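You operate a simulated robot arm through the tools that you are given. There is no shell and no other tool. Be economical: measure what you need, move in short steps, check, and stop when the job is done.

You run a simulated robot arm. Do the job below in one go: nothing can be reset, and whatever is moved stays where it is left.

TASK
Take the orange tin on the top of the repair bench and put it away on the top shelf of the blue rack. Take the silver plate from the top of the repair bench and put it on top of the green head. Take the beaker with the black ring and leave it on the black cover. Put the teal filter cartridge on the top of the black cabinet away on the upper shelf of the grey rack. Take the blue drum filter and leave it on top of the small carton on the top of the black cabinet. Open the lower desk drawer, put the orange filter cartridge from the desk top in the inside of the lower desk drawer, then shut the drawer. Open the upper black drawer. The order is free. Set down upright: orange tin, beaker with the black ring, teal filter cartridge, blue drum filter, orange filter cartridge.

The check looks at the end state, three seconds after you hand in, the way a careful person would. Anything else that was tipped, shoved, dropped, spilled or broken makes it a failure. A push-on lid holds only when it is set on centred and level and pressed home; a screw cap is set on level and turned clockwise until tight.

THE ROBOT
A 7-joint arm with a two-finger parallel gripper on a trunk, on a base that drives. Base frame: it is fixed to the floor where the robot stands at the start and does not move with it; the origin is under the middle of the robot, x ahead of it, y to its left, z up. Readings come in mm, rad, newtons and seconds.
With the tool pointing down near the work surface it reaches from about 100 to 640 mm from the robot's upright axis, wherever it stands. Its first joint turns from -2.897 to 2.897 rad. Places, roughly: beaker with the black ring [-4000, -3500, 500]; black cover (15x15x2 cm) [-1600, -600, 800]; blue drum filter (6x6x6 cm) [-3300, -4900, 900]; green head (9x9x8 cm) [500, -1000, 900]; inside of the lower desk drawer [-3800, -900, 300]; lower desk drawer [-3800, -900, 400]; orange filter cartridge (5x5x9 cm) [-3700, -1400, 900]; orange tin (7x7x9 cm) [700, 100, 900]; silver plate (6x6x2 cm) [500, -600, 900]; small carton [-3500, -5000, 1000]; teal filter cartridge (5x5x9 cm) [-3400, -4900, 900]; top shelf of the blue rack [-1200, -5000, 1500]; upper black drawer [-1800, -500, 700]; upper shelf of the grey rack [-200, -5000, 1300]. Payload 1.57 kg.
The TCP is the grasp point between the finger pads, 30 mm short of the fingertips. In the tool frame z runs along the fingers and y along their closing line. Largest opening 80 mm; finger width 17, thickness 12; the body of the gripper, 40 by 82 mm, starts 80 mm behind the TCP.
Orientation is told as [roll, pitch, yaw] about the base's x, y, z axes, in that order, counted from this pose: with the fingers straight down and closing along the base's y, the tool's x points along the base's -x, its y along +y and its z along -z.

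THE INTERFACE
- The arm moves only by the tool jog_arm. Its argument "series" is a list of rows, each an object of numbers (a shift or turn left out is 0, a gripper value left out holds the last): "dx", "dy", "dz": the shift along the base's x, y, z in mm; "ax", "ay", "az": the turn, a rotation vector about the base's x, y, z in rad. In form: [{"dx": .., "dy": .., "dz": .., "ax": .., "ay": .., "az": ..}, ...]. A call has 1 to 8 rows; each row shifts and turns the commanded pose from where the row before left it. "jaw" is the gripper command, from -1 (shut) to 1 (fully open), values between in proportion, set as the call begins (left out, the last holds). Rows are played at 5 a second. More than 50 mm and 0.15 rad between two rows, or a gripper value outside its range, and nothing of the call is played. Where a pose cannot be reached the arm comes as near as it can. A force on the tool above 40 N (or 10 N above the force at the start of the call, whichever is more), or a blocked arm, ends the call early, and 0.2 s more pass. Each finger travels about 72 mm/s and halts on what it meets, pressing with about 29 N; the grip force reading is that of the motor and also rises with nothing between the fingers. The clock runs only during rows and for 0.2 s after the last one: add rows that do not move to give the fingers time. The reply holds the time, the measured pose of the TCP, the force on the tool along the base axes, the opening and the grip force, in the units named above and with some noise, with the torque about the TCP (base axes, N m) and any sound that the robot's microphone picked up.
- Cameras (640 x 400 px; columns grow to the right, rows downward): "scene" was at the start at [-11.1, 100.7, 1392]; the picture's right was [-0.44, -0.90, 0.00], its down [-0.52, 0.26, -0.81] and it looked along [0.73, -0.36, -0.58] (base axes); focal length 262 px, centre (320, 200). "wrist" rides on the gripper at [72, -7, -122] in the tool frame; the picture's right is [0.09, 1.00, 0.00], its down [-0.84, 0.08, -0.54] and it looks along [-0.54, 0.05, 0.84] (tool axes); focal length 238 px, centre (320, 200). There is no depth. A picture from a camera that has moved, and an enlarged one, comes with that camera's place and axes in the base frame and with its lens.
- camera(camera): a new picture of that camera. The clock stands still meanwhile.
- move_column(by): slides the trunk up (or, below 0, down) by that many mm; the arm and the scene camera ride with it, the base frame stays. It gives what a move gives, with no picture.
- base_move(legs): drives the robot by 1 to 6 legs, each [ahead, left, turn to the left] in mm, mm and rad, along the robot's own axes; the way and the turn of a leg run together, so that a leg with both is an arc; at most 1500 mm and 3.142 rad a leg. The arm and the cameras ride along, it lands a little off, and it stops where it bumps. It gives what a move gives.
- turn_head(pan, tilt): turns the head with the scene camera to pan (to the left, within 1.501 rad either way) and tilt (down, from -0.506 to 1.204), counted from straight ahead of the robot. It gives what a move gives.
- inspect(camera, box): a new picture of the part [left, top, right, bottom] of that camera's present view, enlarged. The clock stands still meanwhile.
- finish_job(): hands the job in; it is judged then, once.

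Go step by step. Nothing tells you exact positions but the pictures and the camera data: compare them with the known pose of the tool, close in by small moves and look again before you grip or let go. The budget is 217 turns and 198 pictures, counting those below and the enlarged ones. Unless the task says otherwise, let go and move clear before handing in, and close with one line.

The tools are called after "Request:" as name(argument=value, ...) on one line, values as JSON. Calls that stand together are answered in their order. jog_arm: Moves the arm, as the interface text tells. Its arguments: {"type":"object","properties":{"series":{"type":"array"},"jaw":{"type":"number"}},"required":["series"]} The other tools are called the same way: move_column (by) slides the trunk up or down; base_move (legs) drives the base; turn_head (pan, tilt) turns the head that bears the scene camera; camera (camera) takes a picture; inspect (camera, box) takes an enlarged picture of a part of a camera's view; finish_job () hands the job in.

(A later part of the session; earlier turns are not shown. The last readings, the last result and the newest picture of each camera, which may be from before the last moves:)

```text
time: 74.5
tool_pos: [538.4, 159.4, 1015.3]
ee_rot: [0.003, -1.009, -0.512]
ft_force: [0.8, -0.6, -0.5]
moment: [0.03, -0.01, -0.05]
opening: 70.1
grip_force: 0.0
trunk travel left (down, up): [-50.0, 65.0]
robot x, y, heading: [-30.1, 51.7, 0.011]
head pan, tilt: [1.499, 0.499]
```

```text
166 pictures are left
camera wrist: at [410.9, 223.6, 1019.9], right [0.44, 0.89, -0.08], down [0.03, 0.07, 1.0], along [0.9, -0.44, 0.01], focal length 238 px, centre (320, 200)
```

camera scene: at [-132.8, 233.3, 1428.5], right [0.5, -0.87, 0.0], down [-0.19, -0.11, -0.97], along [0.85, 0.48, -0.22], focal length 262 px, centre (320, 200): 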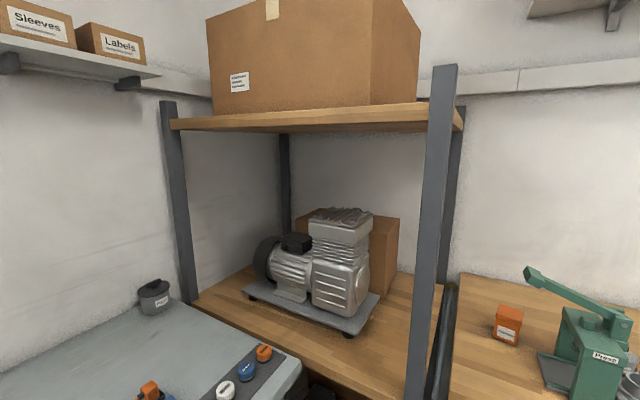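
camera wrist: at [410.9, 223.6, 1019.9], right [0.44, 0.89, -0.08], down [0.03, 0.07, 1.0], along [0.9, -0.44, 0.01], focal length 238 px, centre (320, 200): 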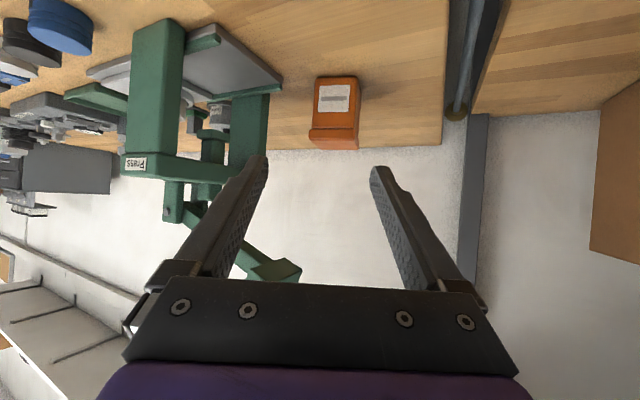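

Tin is seen squarely. Open fully, move to a pre-grasp point 100 mm back along the tool axis.

Request:
jog_arm(series=[{"dx": 20, "dy": 15, "dz": -10}, {"dx": 40, "dy": -20, "dz": -15}, {"dx": 40, "dy": -20, "dz": -15}, {"dx": 10, "dy": -8, "dz": -10}], jaw=1)

Request:
camera(camera="wrist")

```text
time: 75.5
tool_pos: [653.4, 136.9, 958.3]
ee_rot: [-0.013, -1.005, -0.492]
ft_force: [0.4, -0.6, -0.9]
moment: [0.01, -0.02, 0.0]
opening: 80.4
grip_force: 0.0
trunk travel left (down, up): [-50.0, 65.0]
robot x, y, heading: [-31.6, 54.7, 0.011]
head pan, tilt: [1.499, 0.499]
```

```text
165 pictures are left
camera wrist: at [525.5, 199.2, 964.4], right [0.43, 0.9, -0.08], down [0.03, 0.08, 1.0], along [0.9, -0.44, 0.01], focal length 238 px, centre (320, 200)
```

wrist: 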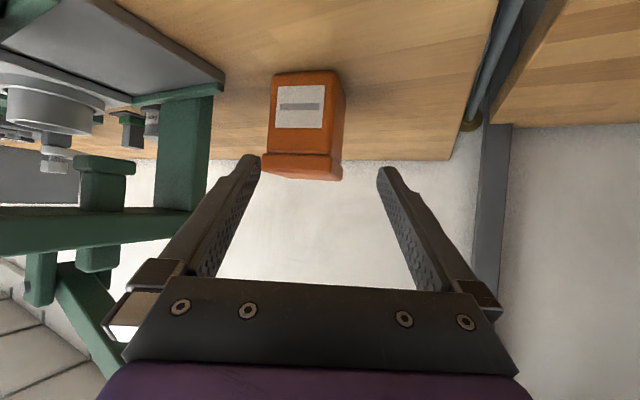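

Tin is about 50 mm wide and nearly aligned. Correct laterally with a small yaw, then advance along the tool axis.

Request:
jog_arm(series=[{"dx": 1, "dy": -22, "dz": -2, "az": 0.08}, {"dx": 15.4, "dy": -6.9, "dz": -10.7}, {"dx": 15.4, "dy": -6.9, "dz": -10.7}])

Request:
camera(camera="wrist")

```text
time: 76.3
tool_pos: [683.3, 97.0, 938.2]
ee_rot: [-0.011, -1.005, -0.416]
ft_force: [-0.7, -0.4, 1.1]
moment: [-0.01, 0.0, -0.02]
opening: 79.9
grip_force: 0.1
trunk travel left (down, up): [-50.0, 65.0]
robot x, y, heading: [-34.0, 48.6, 0.02]
head pan, tilt: [1.499, 0.499]
```

```text
164 pictures are left
camera wrist: at [551.0, 149.4, 943.4], right [0.36, 0.93, -0.08], down [0.03, 0.08, 1.0], along [0.93, -0.37, 0.01], focal length 238 px, centre (320, 200)
```

wrist: 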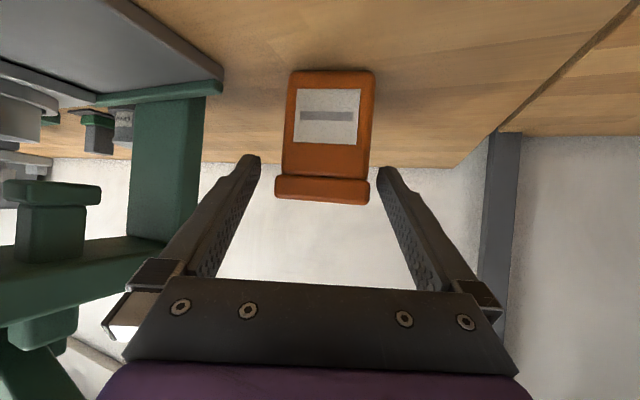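

Centred well. Advance 40 mm more and grip.

Request:
jog_arm(series=[{"dx": 16.5, "dy": -4.5, "dz": -10.7}, {"dx": 15.4, "dy": -6.9, "dz": -10.7}, {"dz": -3}])

Request:
camera(camera="wrist")

```text
time: 77.1
tool_pos: [715.8, 83.3, 913.3]
ee_rot: [-0.013, -1.004, -0.415]
ft_force: [-0.1, -0.4, -1.0]
moment: [-0.01, -0.01, -0.01]
opening: 80.0
grip_force: 0.0
trunk travel left (down, up): [-50.0, 65.0]
robot x, y, heading: [-32.7, 51.4, 0.011]
head pan, tilt: [1.499, 0.499]
```

```text
163 pictures are left
camera wrist: at [583.7, 136.9, 918.1], right [0.37, 0.93, -0.08], down [0.03, 0.08, 1.0], along [0.93, -0.37, 0.01], focal length 238 px, centre (320, 200)
```

wrist: 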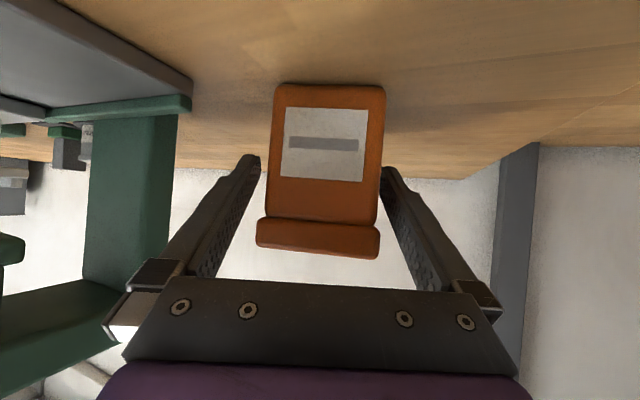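

Well positioned. Grip.

Request:
jog_arm(series=[{}, {}, {}, {}, {}], jaw=-1)

Request:
jog_arm(series=[{"dz": 5}, {"dz": 10}, {"dz": 20}, {}])

Request:
camera(camera="wrist")

```text
time: 78.3
tool_pos: [716.2, 84.4, 913.8]
ee_rot: [-0.012, -1.007, -0.416]
ft_force: [0.2, 0.5, 0.4]
moment: [0.14, -0.16, -0.01]
opening: 61.8
grip_force: 28.7
trunk travel left (down, up): [-50.0, 65.0]
robot x, y, heading: [-32.7, 53.9, 0.018]
head pan, tilt: [1.499, 0.499]
```

```text
time: 79.3
tool_pos: [714.6, 84.1, 948.6]
ee_rot: [-0.011, -1.005, -0.412]
ft_force: [0.4, -0.9, -2.2]
moment: [0.01, 0.0, 0.01]
opening: 62.0
grip_force: 28.9
trunk travel left (down, up): [-50.0, 65.0]
robot x, y, heading: [-34.8, 53.1, 0.014]
head pan, tilt: [1.499, 0.499]
```

```text
162 pictures are left
camera wrist: at [582.6, 136.6, 953.5], right [0.37, 0.93, -0.08], down [0.03, 0.08, 1.0], along [0.93, -0.37, 0.01], focal length 238 px, centre (320, 200)
```

wrist: 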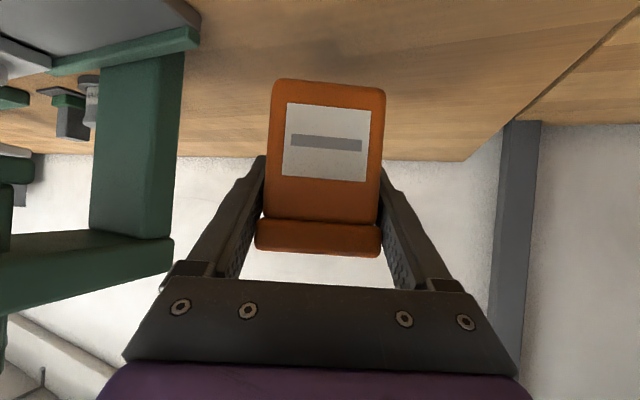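

Tin is held. Retreat along the approach direction, then raise and drive away.

Request:
jog_arm(series=[{"dx": -41, "dy": 18, "dz": 8}, {"dx": -41, "dy": 18, "dz": 8}, {"dx": -41, "dy": 18}, {"dx": -41, "dy": 18}, {"dx": -41, "dy": 18}, {"dz": 45}, {"dz": 45}, {"dz": 45}])

Request:
jog_arm(series=[{"dz": 45}, {"dz": 45, "dy": -30}, {"dz": 45, "dy": -30}, {"dy": -40}, {"dy": -40}])

Request:
base_move(legs=[[-120, 0, 0], [0, 0, -1.57]])

Request:
turn_head(pan=0.5, tilt=0.3)

Request:
camera(camera="scene")

Request:
camera(camera="wrist")

```text
time: 81.1
tool_pos: [509.9, 173.9, 1099.2]
ee_rot: [-0.017, -1.004, -0.414]
ft_force: [0.1, -0.7, -3.7]
moment: [-0.05, -0.05, -0.02]
opening: 61.7
grip_force: 28.8
trunk travel left (down, up): [-50.0, 65.0]
robot x, y, heading: [-30.9, 53.8, 0.017]
head pan, tilt: [1.499, 0.499]
```

```text
refused: row 2 steps farther than a row can; nothing moved
```

```text
time: 86.3
tool_pos: [-37.1, -494.9, 1100.1]
ee_rot: [-0.013, -1.005, -1.995]
ft_force: [0.3, -0.8, -2.6]
moment: [0.04, 0.01, 0.01]
opening: 61.7
grip_force: 29.4
trunk travel left (down, up): [-50.0, 65.0]
robot x, y, heading: [-151.1, 51.0, -1.563]
head pan, tilt: [1.499, 0.499]
```

```text
time: 87.5
tool_pos: [-37.0, -495.5, 1100.5]
ee_rot: [-0.012, -1.006, -1.997]
ft_force: [-0.6, -0.7, -3.3]
moment: [-0.01, -0.01, 0.04]
opening: 62.1
grip_force: 29.2
trunk travel left (down, up): [-50.0, 65.0]
robot x, y, heading: [-153.3, 51.1, -1.566]
head pan, tilt: [0.499, 0.3]
```

```text
161 pictures are left
camera scene: at [65.0, 89.0, 1422.3], right [-0.55, -0.84, 0.0], down [-0.24, 0.16, -0.96], along [0.8, -0.53, -0.29], focal length 262 px, centre (320, 200)
```

scene: 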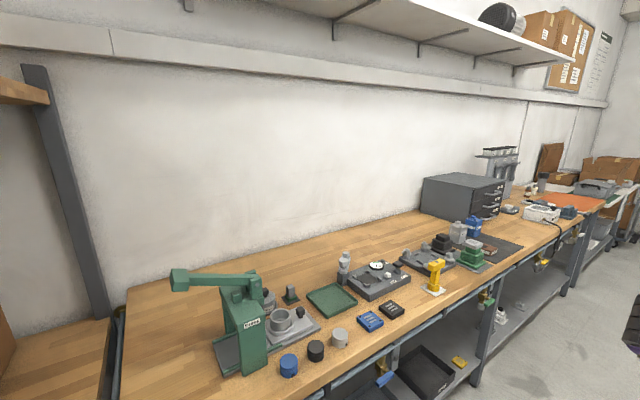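

```text
160 pictures are left
camera wrist: at [15.5, -363.0, 1105.1], right [0.92, -0.38, -0.08], down [0.08, -0.03, 1.0], along [-0.38, -0.93, 0.01], focal length 238 px, centre (320, 200)
```

wrist: 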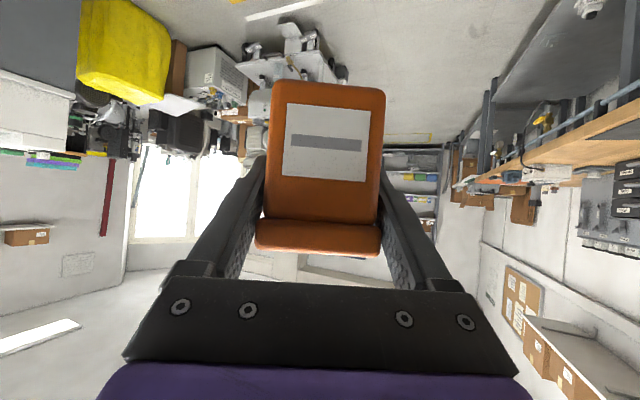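

Path ahead along -y looks clear at x≈-150. Drive toward the racks.

Request:
base_move(legs=[[1500, 0, 0], [1400, 0, 0]])

Request:
turn_head(pan=0.0, tilt=0.1)

Request:
camera(camera="scene")

Request:
turn_head(pan=-0.9, tilt=0.3)

Request:
camera(camera="scene")

```text
time: 101.6
tool_pos: [-47.8, -3399.7, 1098.6]
ee_rot: [-0.018, -1.005, -1.999]
ft_force: [-0.6, -0.1, -3.1]
moment: [-0.01, 0.01, 0.0]
opening: 62.1
grip_force: 28.8
trunk travel left (down, up): [-50.0, 65.0]
robot x, y, heading: [-161.4, -2858.1, -1.569]
head pan, tilt: [0.499, 0.3]
```

```text
time: 102.5
tool_pos: [-46.6, -3399.5, 1100.7]
ee_rot: [-0.012, -1.005, -2.002]
ft_force: [-0.6, -0.1, -3.1]
moment: [0.0, 0.01, -0.02]
opening: 61.9
grip_force: 29.1
trunk travel left (down, up): [-50.0, 65.0]
robot x, y, heading: [-161.3, -2854.4, -1.567]
head pan, tilt: [0.0, 0.099]
```

```text
159 pictures are left
camera scene: at [50.4, -2821.9, 1444.2], right [-0.63, -0.78, 0.0], down [-0.04, 0.03, -1.0], along [0.78, -0.62, -0.05], focal length 262 px, centre (320, 200)
```

scene: 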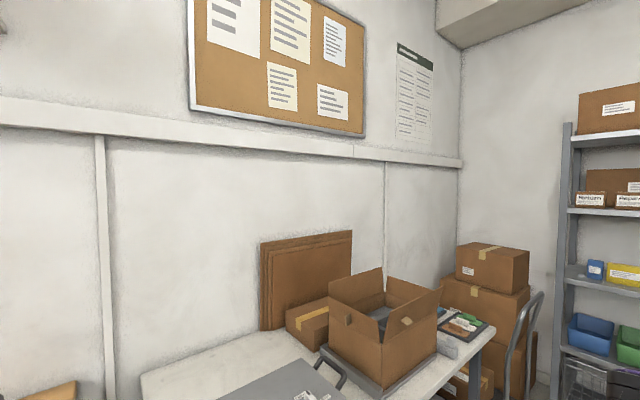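

```text
time: 103.7
tool_pos: [-47.6, -3400.5, 1098.6]
ee_rot: [-0.017, -1.004, -1.999]
ft_force: [0.0, -0.3, -2.8]
moment: [-0.01, -0.02, -0.01]
opening: 61.8
grip_force: 28.7
trunk travel left (down, up): [-50.0, 65.0]
robot x, y, heading: [-164.9, -2854.6, -1.573]
head pan, tilt: [-0.901, 0.3]
```

```text
158 pictures are left
camera scene: at [50.6, -2822.2, 1442.6], right [-0.63, -0.78, 0.0], down [-0.06, 0.04, -1.0], along [0.78, -0.62, -0.07], focal length 262 px, centre (320, 200)
```

scene: 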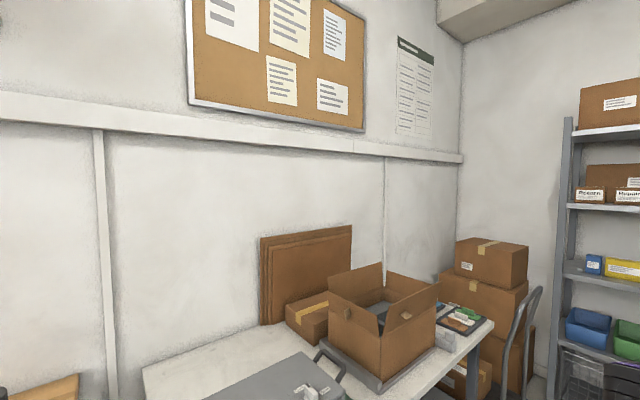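

The elbow blocks the head here. Turn the head away, raise the arm to placing height, then look.

Request:
turn_head(pan=1.5, tilt=0.3)

Request:
jog_arm(series=[{"dz": 45, "dx": -15}, {"dz": 45, "dx": -15}, {"dz": 45, "dx": -15}, {"dz": 45, "dx": -15}, {"dz": 45, "dx": -15}, {"dz": 45, "dx": -15}, {"dz": 45, "dx": -15}, {"dz": 45}])

Request:
turn_head(pan=0.2, tilt=0.2)

Request:
camera(camera="scene")

```text
time: 105.9
tool_pos: [-46.3, -3398.3, 1097.6]
ee_rot: [-0.018, -1.005, -1.997]
ft_force: [0.9, 0.4, -2.5]
moment: [0.01, -0.01, 0.02]
opening: 61.9
grip_force: 29.0
trunk travel left (down, up): [-50.0, 65.0]
robot x, y, heading: [-162.5, -2852.7, -1.57]
head pan, tilt: [1.499, 0.3]
```

```text
time: 107.7
tool_pos: [-154.1, -3399.9, 1456.3]
ee_rot: [-0.019, -1.002, -1.994]
ft_force: [-1.1, 1.2, -3.0]
moment: [-0.02, 0.01, 0.0]
opening: 61.9
grip_force: 28.8
trunk travel left (down, up): [-50.0, 65.0]
robot x, y, heading: [-159.3, -2854.9, -1.577]
head pan, tilt: [1.499, 0.3]
```

```text
time: 109.2
tool_pos: [-154.3, -3400.3, 1456.6]
ee_rot: [-0.019, -1.004, -1.999]
ft_force: [-0.7, -0.1, -3.6]
moment: [0.02, 0.01, 0.0]
opening: 62.0
grip_force: 29.3
trunk travel left (down, up): [-50.0, 65.0]
robot x, y, heading: [-162.7, -2854.8, -1.575]
head pan, tilt: [0.201, 0.201]
```

```text
157 pictures are left
camera scene: at [50.8, -2824.4, 1431.6], right [-0.64, -0.77, 0.0], down [-0.15, 0.12, -0.98], along [0.76, -0.63, -0.19], focal length 262 px, centre (320, 200)
```

scene: 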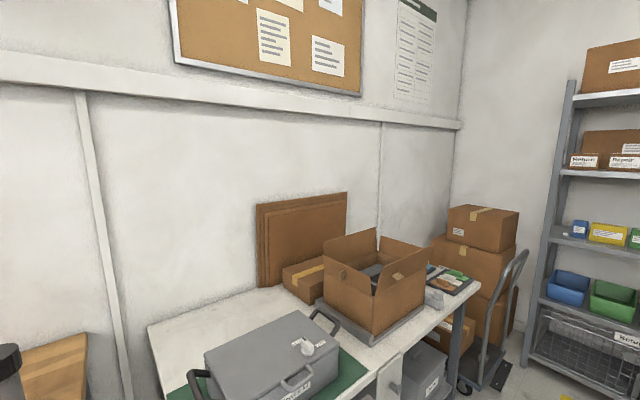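

Still blocked; re-align the tool yaw with the robot heading and shift a little right.

Request:
jog_arm(series=[{"az": 0.14, "dx": -30}, {"az": 0.14, "dx": -30}, {"az": 0.14, "dx": -30}, {"dx": -40}, {"dx": -40}])

Request:
turn_head(pan=-0.1, tilt=0.2)

Request:
camera(camera="scene")

Request:
camera(camera="wrist")

```text
time: 110.4
tool_pos: [-323.1, -3402.0, 1458.5]
ee_rot: [-0.016, -1.005, -1.575]
ft_force: [0.7, 0.5, -3.4]
moment: [0.0, 0.0, -0.02]
opening: 61.8
grip_force: 29.4
trunk travel left (down, up): [-50.0, 65.0]
robot x, y, heading: [-158.2, -2854.0, -1.571]
head pan, tilt: [0.201, 0.201]
```

```text
time: 111.2
tool_pos: [-322.7, -3401.7, 1457.1]
ee_rot: [-0.017, -1.004, -1.579]
ft_force: [0.4, -0.2, -3.3]
moment: [0.01, 0.0, 0.02]
opening: 62.0
grip_force: 29.1
trunk travel left (down, up): [-50.0, 65.0]
robot x, y, heading: [-159.2, -2849.8, -1.567]
head pan, tilt: [-0.099, 0.201]
```

```text
156 pictures are left
camera scene: at [-30.1, -2857.6, 1430.7], right [-1.0, 0.1, 0.0], down [0.02, 0.2, -0.98], along [-0.1, -0.97, -0.2], focal length 262 px, centre (320, 200)
```

scene: 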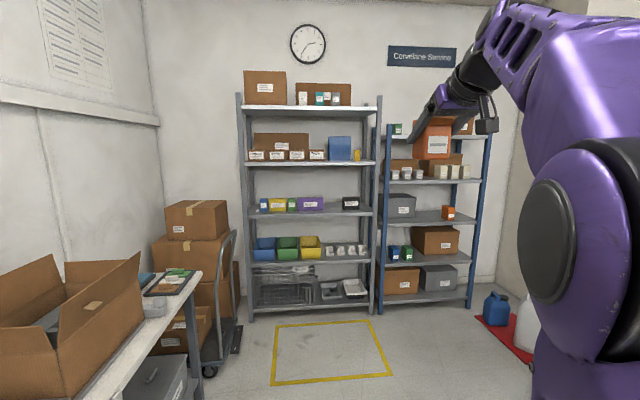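

```text
155 pictures are left
camera wrist: at [-327.3, -3258.8, 1463.1], right [1.0, 0.03, -0.09], down [0.09, 0.01, 1.0], along [0.03, -1.0, 0.0], focal length 238 px, centre (320, 200)
```

wrist: 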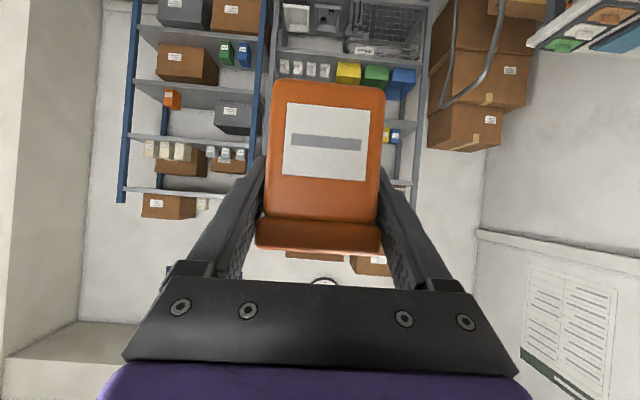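

The racks are visible: blue rack to the right, top shelf about z 1500. Move ahead a bit and strafe right in front of the blue rack.

Request:
base_move(legs=[[350, 0, 0], [0, -850, 0]])

Request:
camera(camera="scene")

Request:
inspect(camera="scene", box=[240, 60, 460, 200])

```text
time: 121.6
tool_pos: [-1178.1, -3747.3, 1457.1]
ee_rot: [-0.014, -1.004, -1.576]
ft_force: [0.2, 0.1, -3.4]
moment: [0.02, 0.02, 0.0]
opening: 61.8
grip_force: 28.9
trunk travel left (down, up): [-50.0, 65.0]
robot x, y, heading: [-1015.9, -3200.8, -1.57]
head pan, tilt: [-0.099, 0.201]
```

```text
154 pictures are left
camera scene: at [-886.1, -3204.1, 1430.7], right [-1.0, 0.1, 0.0], down [0.02, 0.2, -0.98], along [-0.1, -0.98, -0.2], focal length 262 px, centre (320, 200)
```

scene: 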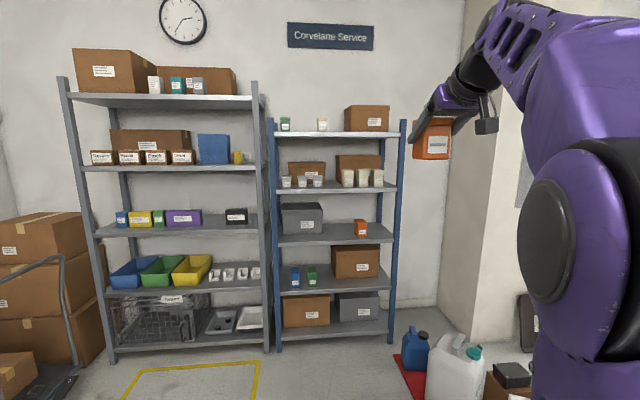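

```text
2.86 times, centred on (350, 130) of scene
camera zoom: at [-886.1, -3204.1, 1430.7], right [-1.0, 0.1, 0.0], down [0.02, 0.2, -0.98], along [-0.1, -0.98, -0.2], focal length 749 px, centre (234, 400)
```

zoom: 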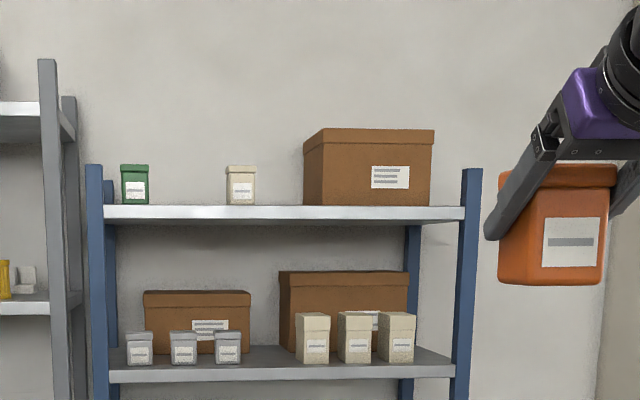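

The gap between the green and beige tins on the top shelf (x≈-970) suits the tin. Raise trunk and arm, then drive up with stand-off.

Request:
move_column(by=65)

Request:
jog_arm(series=[{"dz": 30}, {"dz": 30}, {"dz": 30}, {}])

Request:
base_move(legs=[[0, 205, 0], [880, 0, 0]])

Request:
camera(camera="wrist")

Request:
camera(camera="scene")

```text
time: 122.7
tool_pos: [-1178.1, -3748.1, 1522.6]
ee_rot: [-0.015, -1.004, -1.578]
ft_force: [-0.4, 0.0, -2.7]
moment: [0.03, 0.01, 0.0]
opening: 62.2
grip_force: 28.6
trunk travel left (down, up): [-115.0, 0.0]
robot x, y, heading: [-1017.3, -3200.7, -1.563]
head pan, tilt: [-0.099, 0.201]
```

```text
time: 123.7
tool_pos: [-1176.1, -3746.3, 1587.8]
ee_rot: [-0.016, -1.004, -1.578]
ft_force: [-0.8, 0.4, -2.9]
moment: [0.01, 0.05, -0.02]
opening: 62.0
grip_force: 28.8
out of reach, approached as far as the arm can: row 3
trunk travel left (down, up): [-115.0, 0.0]
robot x, y, heading: [-1015.1, -3200.1, -1.571]
head pan, tilt: [-0.099, 0.201]
```

```text
time: 130.4
tool_pos: [-973.3, -4605.5, 1588.9]
ee_rot: [-0.015, -1.005, -1.575]
ft_force: [0.2, 0.2, -2.4]
moment: [0.0, -0.04, -0.01]
opening: 62.0
grip_force: 28.8
trunk travel left (down, up): [-115.0, 0.0]
robot x, y, heading: [-812.2, -4060.1, -1.566]
head pan, tilt: [-0.099, 0.201]
```

```text
152 pictures are left
camera wrist: at [-977.7, -4464.3, 1593.6], right [1.0, 0.03, -0.09], down [0.09, 0.01, 1.0], along [0.03, -1.0, 0.0], focal length 238 px, centre (320, 200)
```

wrist: 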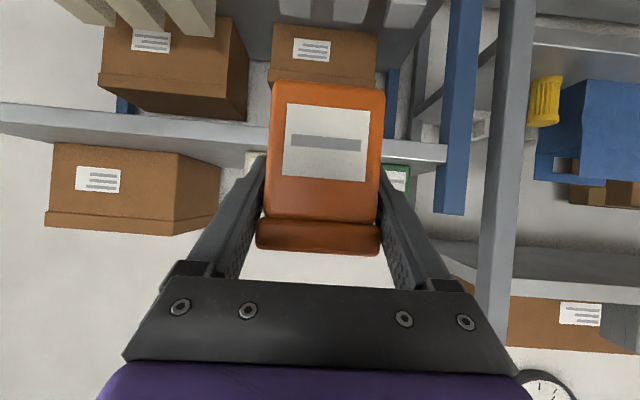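

```text
151 pictures are left
camera scene: at [-682.9, -4064.5, 1495.7], right [-1.0, 0.1, 0.0], down [0.02, 0.2, -0.98], along [-0.09, -0.98, -0.2], focal length 262 px, centre (320, 200)
```

scene: 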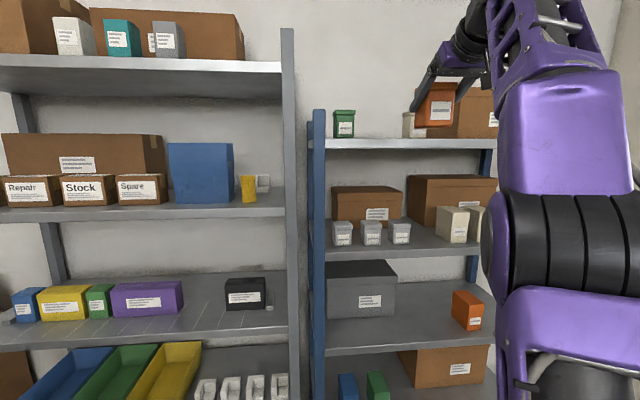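

Tin bottom is about 20 mm over the shelf level. Shift 15 mm left and drive in 310 mm.

Request:
base_move(legs=[[0, 15, 0], [200, 0, 0]])

Request:
camera(camera="wrist")

Request:
inspect(camera="scene", box=[320, 60, 480, 160])

```text
time: 132.4
tool_pos: [-956.8, -4807.4, 1587.9]
ee_rot: [-0.016, -1.003, -1.574]
ft_force: [0.4, 0.0, -1.9]
moment: [0.01, 0.02, -0.05]
opening: 62.1
grip_force: 28.7
trunk travel left (down, up): [-115.0, 0.0]
robot x, y, heading: [-797.7, -4263.6, -1.567]
head pan, tilt: [-0.099, 0.201]
```

```text
150 pictures are left
camera wrist: at [-962.1, -4664.9, 1593.5], right [1.0, 0.03, -0.09], down [0.09, 0.01, 1.0], along [0.03, -1.0, 0.0], focal length 238 px, centre (320, 200)
```

wrist: 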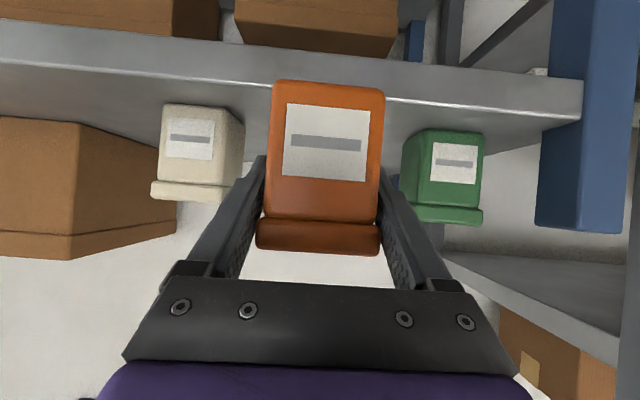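

```text
4.00 times, centred on (400, 110) of scene
camera zoom: at [-667.3, -4265.0, 1495.7], right [-1.0, 0.1, 0.0], down [0.02, 0.2, -0.98], along [-0.09, -0.98, -0.2], focal length 1048 px, centre (0, 560)
```

zoom: 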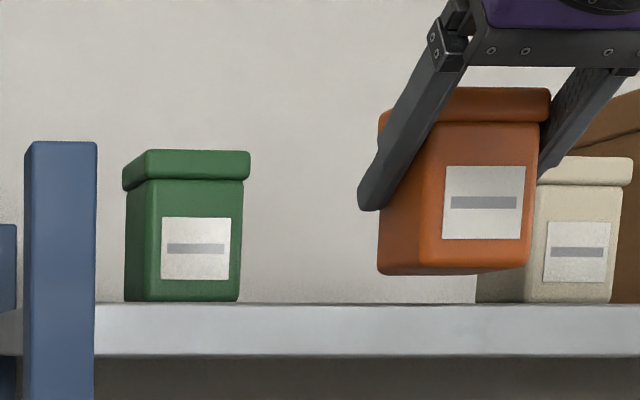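

Clearance about 24 mm over the shelf; lateral gap is good. Drive in 110 mm and lower.

Request:
base_move(legs=[[110, 3, 0]])

Request:
jog_arm(series=[{"dz": -10}, {"dz": -5}, {"dz": -3}, {"dz": -3}, {"dz": -2}, {"dz": -2}, {"dz": -2}, {"dz": -2}])

Request:
camera(camera="wrist")

Request:
inspect(camera="scene", box=[320, 60, 480, 160])

```text
time: 133.6
tool_pos: [-952.9, -4915.9, 1586.7]
ee_rot: [-0.015, -1.004, -1.575]
ft_force: [-0.7, 0.2, -3.6]
moment: [0.0, 0.01, 0.0]
opening: 61.8
grip_force: 29.4
trunk travel left (down, up): [-115.0, 0.0]
robot x, y, heading: [-794.3, -4370.0, -1.57]
head pan, tilt: [-0.099, 0.201]
```

```text
time: 135.4
tool_pos: [-951.8, -4912.7, 1562.0]
ee_rot: [-0.018, -1.009, -1.57]
ft_force: [1.3, 2.3, 27.6]
moment: [0.27, -0.65, 0.12]
opening: 61.6
grip_force: 28.9
trunk travel left (down, up): [-115.0, 0.0]
robot x, y, heading: [-794.9, -4371.6, -1.568]
head pan, tilt: [-0.099, 0.201]
```

```text
148 pictures are left
camera wrist: at [-957.6, -4770.7, 1566.7], right [1.0, 0.03, -0.09], down [0.09, 0.01, 1.0], along [0.03, -1.0, 0.01], focal length 238 px, centre (320, 200)
```

wrist: 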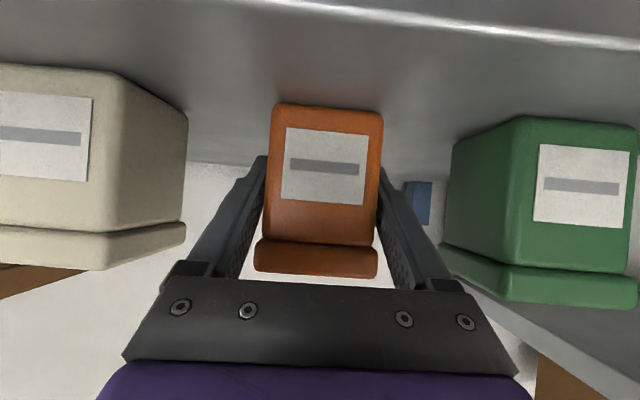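

```text
4.00 times, centred on (400, 110) of scene
camera zoom: at [-663.2, -4371.6, 1495.7], right [-1.0, 0.1, 0.0], down [0.02, 0.2, -0.98], along [-0.09, -0.98, -0.2], focal length 1048 px, centre (0, 560)
```

zoom: 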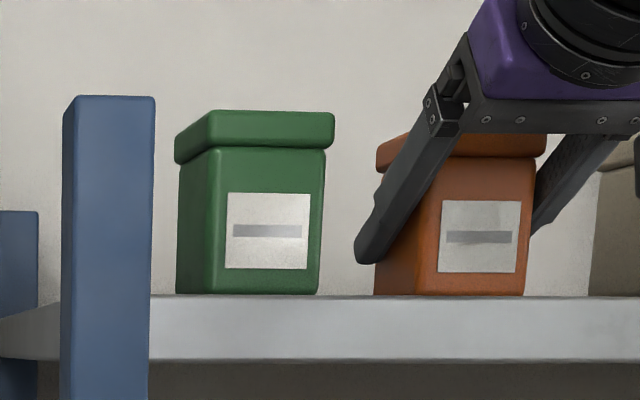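

The tin is down on the shelf. Unload, open the jaw moderately and withdraw.

Request:
jog_arm(series=[{"dz": 3}, {"dz": 1}, {}])

Request:
jog_arm(series=[{}, {}, {}, {}], jaw=1)

Request:
camera(camera="wrist")

```text
time: 136.2
tool_pos: [-953.0, -4915.3, 1560.5]
ee_rot: [-0.017, -1.001, -1.574]
ft_force: [2.3, 3.8, 9.1]
moment: [-0.24, -0.22, 0.11]
opening: 62.1
grip_force: 28.8
trunk travel left (down, up): [-115.0, 0.0]
robot x, y, heading: [-798.2, -4374.6, -1.562]
head pan, tilt: [-0.099, 0.201]
```

```text
time: 137.2
tool_pos: [-953.5, -4916.0, 1563.0]
ee_rot: [-0.017, -1.002, -1.573]
ft_force: [-0.3, -0.7, 0.2]
moment: [0.02, 0.02, -0.01]
opening: 79.9
grip_force: 0.1
trunk travel left (down, up): [-115.0, 0.0]
robot x, y, heading: [-792.4, -4374.3, -1.57]
head pan, tilt: [-0.099, 0.201]
```

```text
146 pictures are left
camera wrist: at [-958.7, -4773.7, 1568.2], right [1.0, 0.03, -0.09], down [0.09, 0.01, 1.0], along [0.03, -1.0, 0.0], focal length 238 px, centre (320, 200)
```

wrist: 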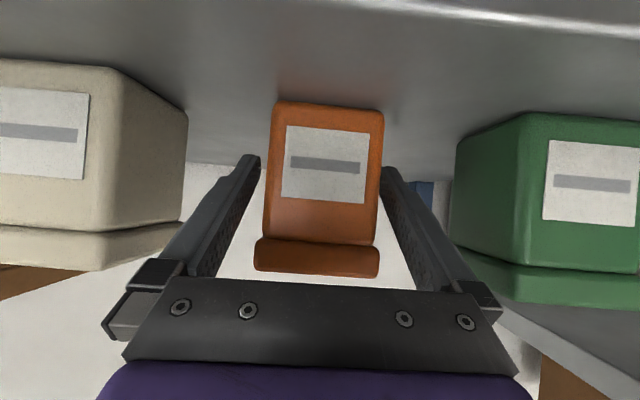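

Tin stands free. Drive straight back.

Request:
base_move(legs=[[-250, 0, 0]])

Request:
camera(camera="wrist")

Request:
inspect(camera="scene", box=[0, 0, 480, 400])

```text
time: 139.1
tool_pos: [-955.4, -4663.3, 1563.4]
ee_rot: [-0.017, -1.003, -1.576]
ft_force: [-0.1, -0.7, -0.4]
moment: [-0.01, 0.0, 0.01]
opening: 79.9
grip_force: 0.1
trunk travel left (down, up): [-115.0, 0.0]
robot x, y, heading: [-794.6, -4120.1, -1.569]
head pan, tilt: [-0.099, 0.201]
```

```text
145 pictures are left
camera wrist: at [-960.1, -4520.9, 1568.3], right [1.0, 0.03, -0.09], down [0.09, 0.01, 1.0], along [0.03, -1.0, 0.0], focal length 238 px, centre (320, 200)
```

wrist: 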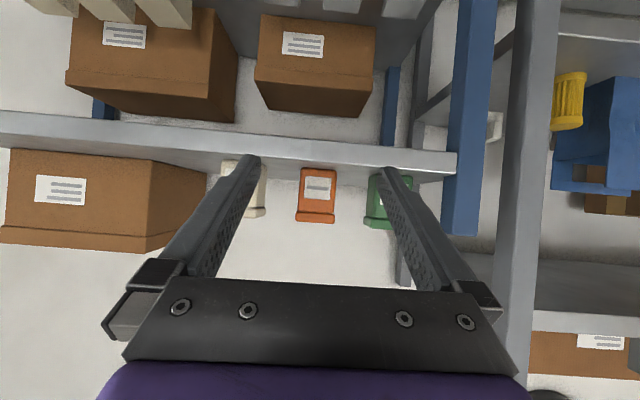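

```text
1.00 times, centred on (240, 200) of scene (not enlarged: the box is as wide or as high as the picture)
camera zoom: at [-664.6, -4121.6, 1495.7], right [-1.0, 0.1, 0.0], down [0.02, 0.2, -0.98], along [-0.1, -0.98, -0.2], focal length 262 px, centre (400, 200)
```

zoom: 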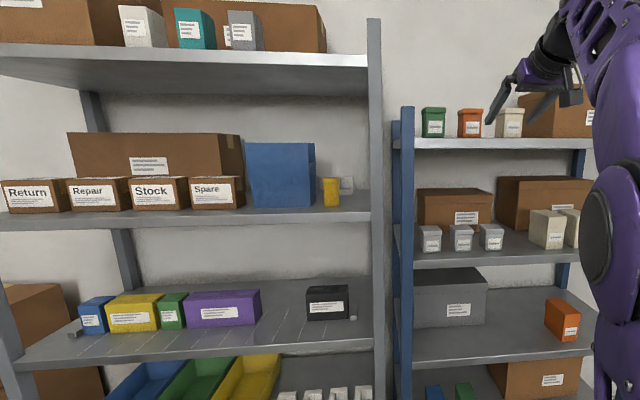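

Orange tin is in place. Zoom on the grey rack's upper shelf for a free spot.

Request:
inspect(camera="scene", box=[0, 110, 320, 250])

Request:
turn_head(pan=0.4, tilt=0.2)

Request:
camera(camera="scene")

```text
2.00 times, centred on (160, 180) of scene
camera zoom: at [-664.6, -4121.6, 1495.7], right [-1.0, 0.1, 0.0], down [0.02, 0.2, -0.98], along [-0.1, -0.98, -0.2], focal length 524 px, centre (640, 240)
```

zoom: 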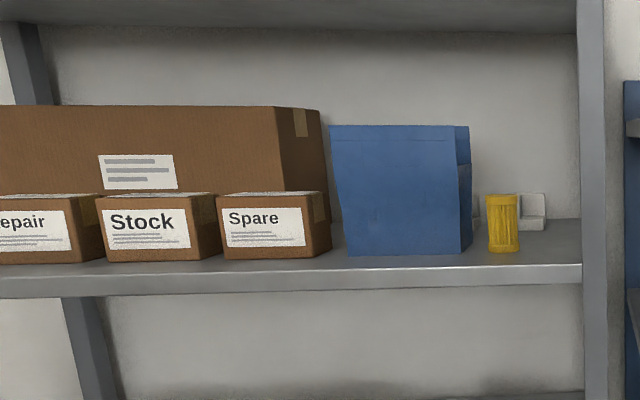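

```text
time: 140.0
tool_pos: [-955.1, -4663.4, 1563.0]
ee_rot: [-0.014, -1.004, -1.576]
ft_force: [0.1, 0.9, -0.5]
moment: [0.0, 0.0, 0.01]
opening: 80.1
grip_force: 0.2
trunk travel left (down, up): [-115.0, 0.0]
robot x, y, heading: [-796.0, -4117.8, -1.562]
head pan, tilt: [0.4, 0.201]
```

```text
142 pictures are left
camera scene: at [-619.2, -4114.8, 1495.7], right [-0.92, -0.39, 0.0], down [-0.08, 0.18, -0.98], along [0.38, -0.9, -0.2], focal length 262 px, centre (320, 200)
```

scene: 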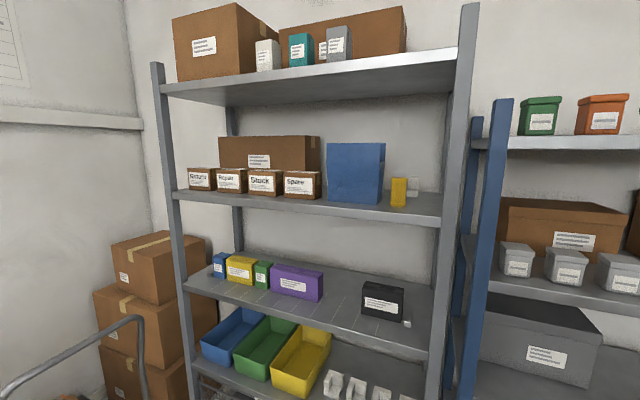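

The spot right of the yellow cylinder looks usable later. Now back off and turn to face -x toward the black cabinet, and look.

Request:
base_move(legs=[[-600, 0, 0], [0, 0, -1.57]])

Request:
turn_head(pan=0.3, tilt=0.35)

Request:
camera(camera="scene")

Request:
camera(camera="wrist")

```text
time: 147.3
tool_pos: [-1338.3, -3362.0, 1562.4]
ee_rot: [-0.016, -1.004, 3.133]
ft_force: [-1.1, -0.2, -0.4]
moment: [0.05, -0.01, -0.02]
opening: 80.2
grip_force: 0.0
trunk travel left (down, up): [-115.0, 0.0]
robot x, y, heading: [-793.9, -3521.5, 3.14]
head pan, tilt: [0.4, 0.201]
```

```text
time: 148.0
tool_pos: [-1338.8, -3361.7, 1562.3]
ee_rot: [-0.016, -1.003, 3.133]
ft_force: [-0.3, 0.5, -0.1]
moment: [-0.01, 0.0, 0.01]
opening: 79.9
grip_force: 0.0
trunk travel left (down, up): [-115.0, 0.0]
robot x, y, heading: [-795.0, -3525.8, 3.142]
head pan, tilt: [0.3, 0.351]
```

```text
141 pictures are left
camera scene: at [-793.2, -3691.1, 1481.7], right [-0.29, 0.96, 0.0], down [0.33, 0.1, -0.94], along [-0.9, -0.28, -0.34], focal length 262 px, centre (320, 200)
```

scene: 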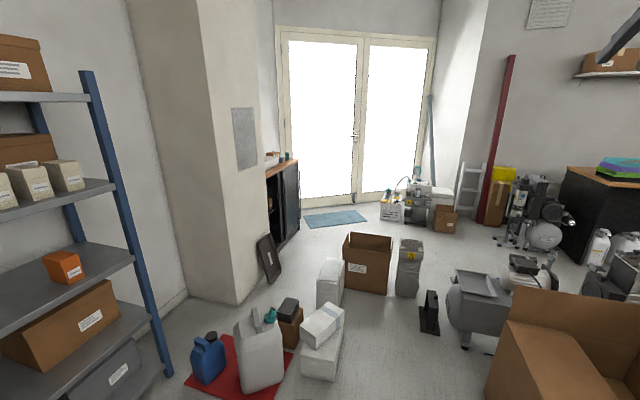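

```text
140 pictures are left
camera wrist: at [-1197.8, -3358.1, 1568.3], right [0.03, -1.0, -0.09], down [0.01, -0.09, 1.0], along [-1.0, -0.03, 0.0], focal length 238 px, centre (320, 200)
```

wrist: 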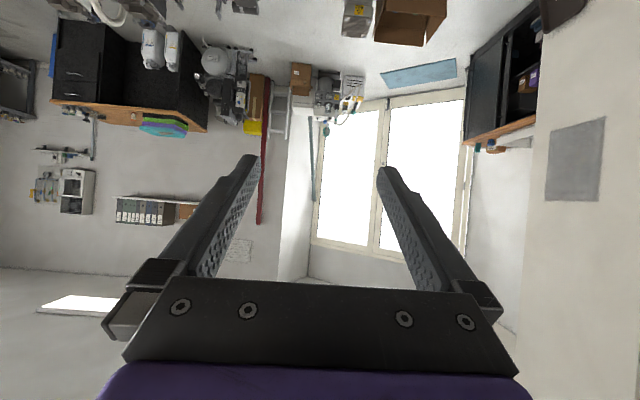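

The floor between here and the cabinet is cluttered. I'll turn to look for a passage on the north side.

Request:
base_move(legs=[[0, 0, -0.8]])

Request:
camera(camera="scene")

Request:
turn_head(pan=1.0, tilt=0.5)

Request:
camera(camera="scene")

```text
time: 150.5
tool_pos: [-1052.9, -3018.9, 1563.0]
ee_rot: [-0.014, -1.004, 2.325]
ft_force: [-0.2, 0.4, -0.4]
moment: [0.02, 0.0, 0.02]
opening: 80.1
grip_force: 0.1
trunk travel left (down, up): [-115.0, 0.0]
robot x, y, heading: [-795.0, -3522.8, 2.332]
head pan, tilt: [0.3, 0.351]
```

```text
139 pictures are left
camera scene: at [-914.6, -3639.8, 1481.6], right [0.49, 0.87, 0.0], down [0.3, -0.17, -0.94], along [-0.82, 0.46, -0.34], focal length 262 px, centre (320, 200)
```

scene: 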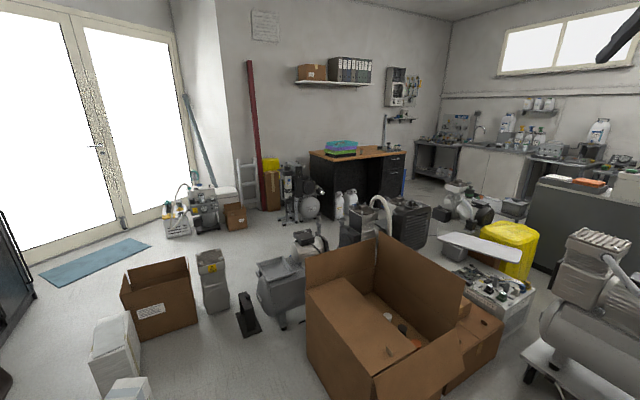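

```text
time: 151.6
tool_pos: [-1052.6, -3018.8, 1562.6]
ee_rot: [-0.017, -1.003, 2.326]
ft_force: [1.3, 0.6, 0.5]
moment: [0.0, 0.04, -0.02]
opening: 79.9
grip_force: 0.2
trunk travel left (down, up): [-115.0, 0.0]
robot x, y, heading: [-793.6, -3524.0, 2.332]
head pan, tilt: [1.0, 0.499]
```

```text
138 pictures are left
camera scene: at [-922.7, -3702.4, 1468.0], right [-0.19, 0.98, 0.0], down [0.47, 0.09, -0.88], along [-0.86, -0.17, -0.48], focal length 262 px, centre (320, 200)
```

scene: 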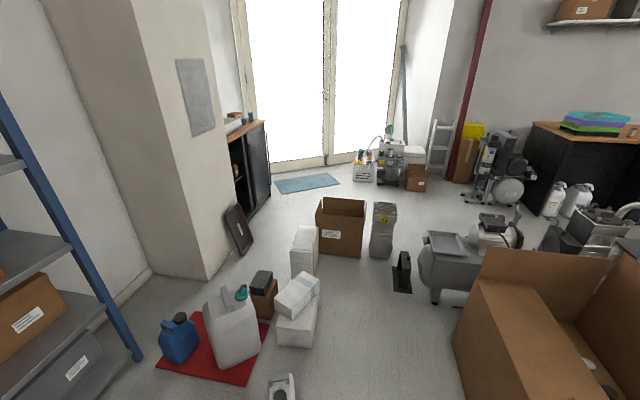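

A direct route is blocked by clutter. I'll go back along the corridor to the north area and look west.

Request:
base_move(legs=[[0, 0, -0.76], [0, -620, 0], [1300, 0, 0], [1200, 0, 0], [0, 0, 1.3]])

Request:
turn_head(pan=0.3, tilt=0.4)

Request:
camera(camera="scene")

Request:
turn_head(pan=1.1, tilt=0.4)

Request:
camera(camera="scene")

```text
time: 175.3
tool_pos: [-629.7, -734.4, 1563.7]
ee_rot: [-0.017, -1.003, 2.874]
ft_force: [0.5, -0.4, 0.1]
moment: [0.0, 0.01, 0.01]
opening: 80.0
grip_force: 0.0
trunk travel left (down, up): [-115.0, 0.0]
robot x, y, heading: [-145.4, -1027.8, 2.878]
head pan, tilt: [1.0, 0.499]
```

```text
time: 176.3
tool_pos: [-630.6, -733.3, 1562.9]
ee_rot: [-0.015, -1.003, 2.874]
ft_force: [0.1, 0.7, 0.0]
moment: [-0.01, -0.02, -0.02]
opening: 79.8
grip_force: 0.0
trunk travel left (down, up): [-115.0, 0.0]
robot x, y, heading: [-148.2, -1028.3, 2.884]
head pan, tilt: [0.3, 0.4]
```

```text
137 pictures are left
camera scene: at [-187.3, -1192.0, 1477.1], right [-0.04, 1.0, 0.0], down [0.39, 0.02, -0.92], along [-0.92, -0.04, -0.39], focal length 262 px, centre (320, 200)
```

scene: 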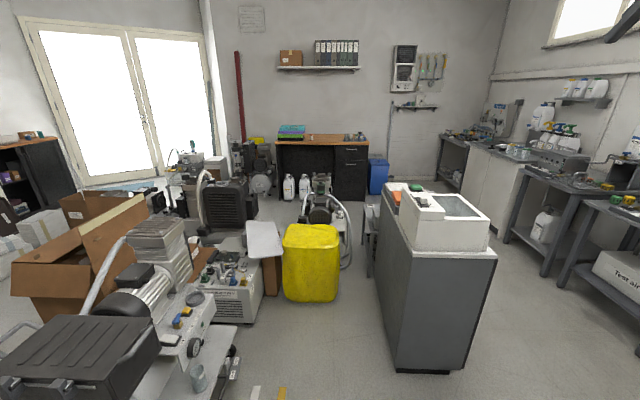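

```text
time: 177.5
tool_pos: [-629.9, -734.8, 1562.3]
ee_rot: [-0.014, -1.004, 2.872]
ft_force: [0.2, 0.0, 0.2]
moment: [-0.02, -0.01, -0.02]
opening: 80.0
grip_force: 0.1
trunk travel left (down, up): [-115.0, 0.0]
robot x, y, heading: [-147.8, -1027.6, 2.878]
head pan, tilt: [1.1, 0.4]
```

```text
136 pictures are left
camera scene: at [-156.7, -1257.1, 1477.1], right [-0.74, 0.67, 0.0], down [0.26, 0.29, -0.92], along [-0.62, -0.68, -0.39], focal length 262 px, centre (320, 200)
```

scene: 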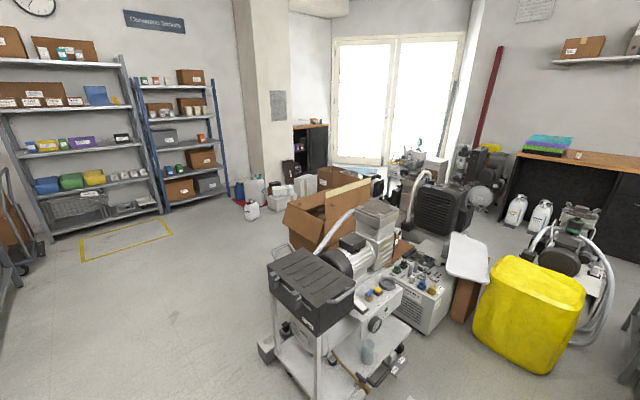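

I now have a map: the desk is far west (front x≈-3720), the counter with the black drawers spans x -1205..-2000, y -820..-397, and a corridor runs north of it at y≈100. I'll drive west through it.

Request:
base_move(legs=[[0, 0, 0.263], [0, -1130, 0], [1400, 0, 0]])

Request:
turn_head(pan=0.9, tilt=0.5)

Request:
camera(camera="scene")

Request:
turn_head(pan=0.2, tilt=0.4)

Request:
camera(camera="scene")

```text
time: 196.2
tool_pos: [-2078.7, 236.9, 1562.0]
ee_rot: [-0.017, -1.003, -3.119]
ft_force: [1.2, 0.1, 0.2]
moment: [0.02, 0.02, -0.01]
opening: 80.0
grip_force: 0.1
trunk travel left (down, up): [-115.0, 0.0]
robot x, y, heading: [-1531.7, 92.7, -3.113]
head pan, tilt: [1.1, 0.4]
```

```text
time: 196.9
tool_pos: [-2079.6, 236.4, 1563.1]
ee_rot: [-0.017, -1.004, -3.12]
ft_force: [0.4, -0.2, 0.2]
moment: [-0.05, 0.02, -0.01]
opening: 80.0
grip_force: 0.0
trunk travel left (down, up): [-115.0, 0.0]
robot x, y, heading: [-1530.6, 89.8, -3.116]
head pan, tilt: [0.901, 0.499]
```

```text
135 pictures are left
camera scene: at [-1490.6, -119.6, 1468.0], right [-0.8, 0.6, 0.0], down [0.29, 0.38, -0.88], along [-0.53, -0.7, -0.48], focal length 262 px, centre (320, 200)
```

scene: 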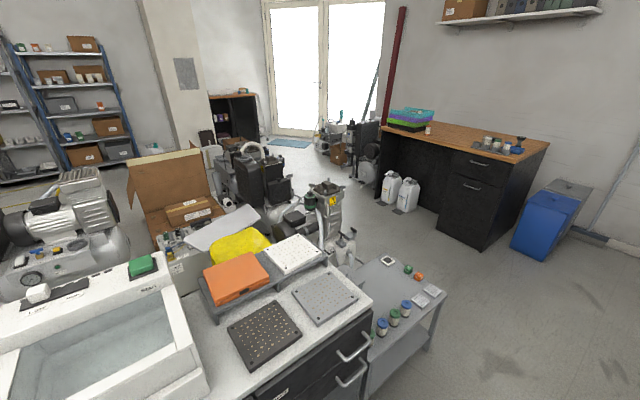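

```text
time: 197.9
tool_pos: [-2077.7, 235.9, 1562.7]
ee_rot: [-0.016, -1.003, -3.119]
ft_force: [-0.8, -0.7, -0.5]
moment: [0.02, -0.02, -0.03]
opening: 80.0
grip_force: 0.1
trunk travel left (down, up): [-115.0, 0.0]
robot x, y, heading: [-1532.1, 90.2, -3.113]
head pan, tilt: [0.201, 0.4]
```

```text
134 pictures are left
camera scene: at [-1526.4, -67.7, 1477.1], right [-0.23, 0.97, 0.0], down [0.38, 0.09, -0.92], along [-0.9, -0.21, -0.39], focal length 262 px, centre (320, 200)
```

scene: 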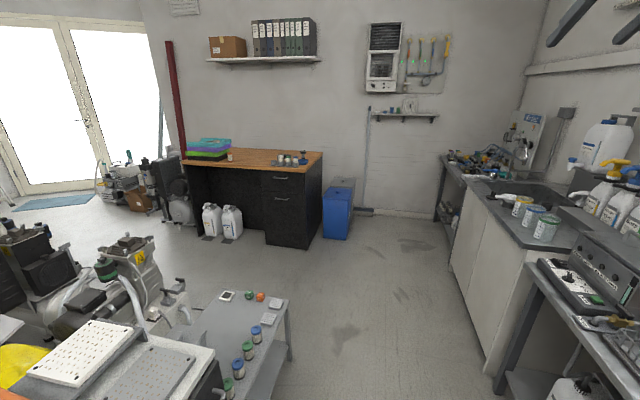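

The desk's drawers are at its north end facing east; the counter's drawers face north. Drive on to the desk.

Request:
base_move(legs=[[1400, 0, -0.028], [0, 0, 0.0]])

Request:
turn_head(pan=0.7, tilt=0.4)

Request:
camera(camera="scene")

Request:
turn_head(pan=1.4, tilt=0.6)

Request:
camera(camera="scene")

```text
time: 205.2
tool_pos: [-3466.6, 200.5, 1563.5]
ee_rot: [-0.016, -1.006, -3.125]
ft_force: [0.0, -0.4, 0.1]
moment: [-0.01, 0.01, -0.01]
opening: 80.0
grip_force: 0.0
trunk travel left (down, up): [-115.0, 0.0]
robot x, y, heading: [-2920.9, 52.3, -3.114]
head pan, tilt: [0.201, 0.4]
```

```text
time: 206.1
tool_pos: [-3466.2, 200.1, 1563.1]
ee_rot: [-0.015, -1.005, -3.123]
ft_force: [0.1, 0.6, 0.0]
moment: [-0.01, 0.02, -0.01]
opening: 79.9
grip_force: 0.0
trunk travel left (down, up): [-115.0, 0.0]
robot x, y, heading: [-2916.4, 56.8, -3.113]
head pan, tilt: [0.7, 0.4]
```

```text
133 pictures are left
camera scene: at [-2893.6, -145.5, 1477.1], right [-0.66, 0.75, 0.0], down [0.29, 0.26, -0.92], along [-0.69, -0.61, -0.39], focal length 262 px, centre (320, 200)
```

scene: 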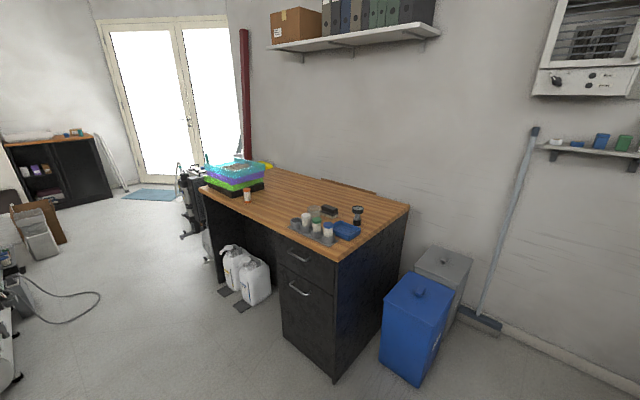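

```text
time: 207.2
tool_pos: [-3464.9, 199.3, 1562.6]
ee_rot: [-0.016, -1.004, -3.124]
ft_force: [-0.8, 0.0, 1.1]
moment: [0.02, 0.0, 0.01]
opening: 79.9
grip_force: 0.1
trunk travel left (down, up): [-115.0, 0.0]
robot x, y, heading: [-2916.5, 54.6, -3.12]
head pan, tilt: [1.4, 0.6]
```

```text
132 pictures are left
camera scene: at [-2837.2, -171.5, 1458.9], right [-0.99, 0.15, 0.0], down [0.08, 0.56, -0.83], along [-0.12, -0.82, -0.56], focal length 262 px, centre (320, 200)
```

scene: 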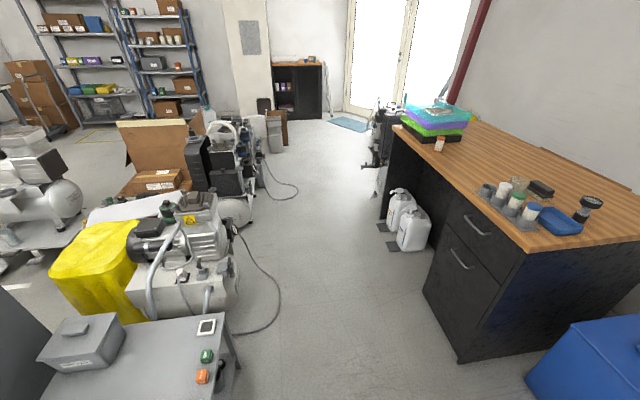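

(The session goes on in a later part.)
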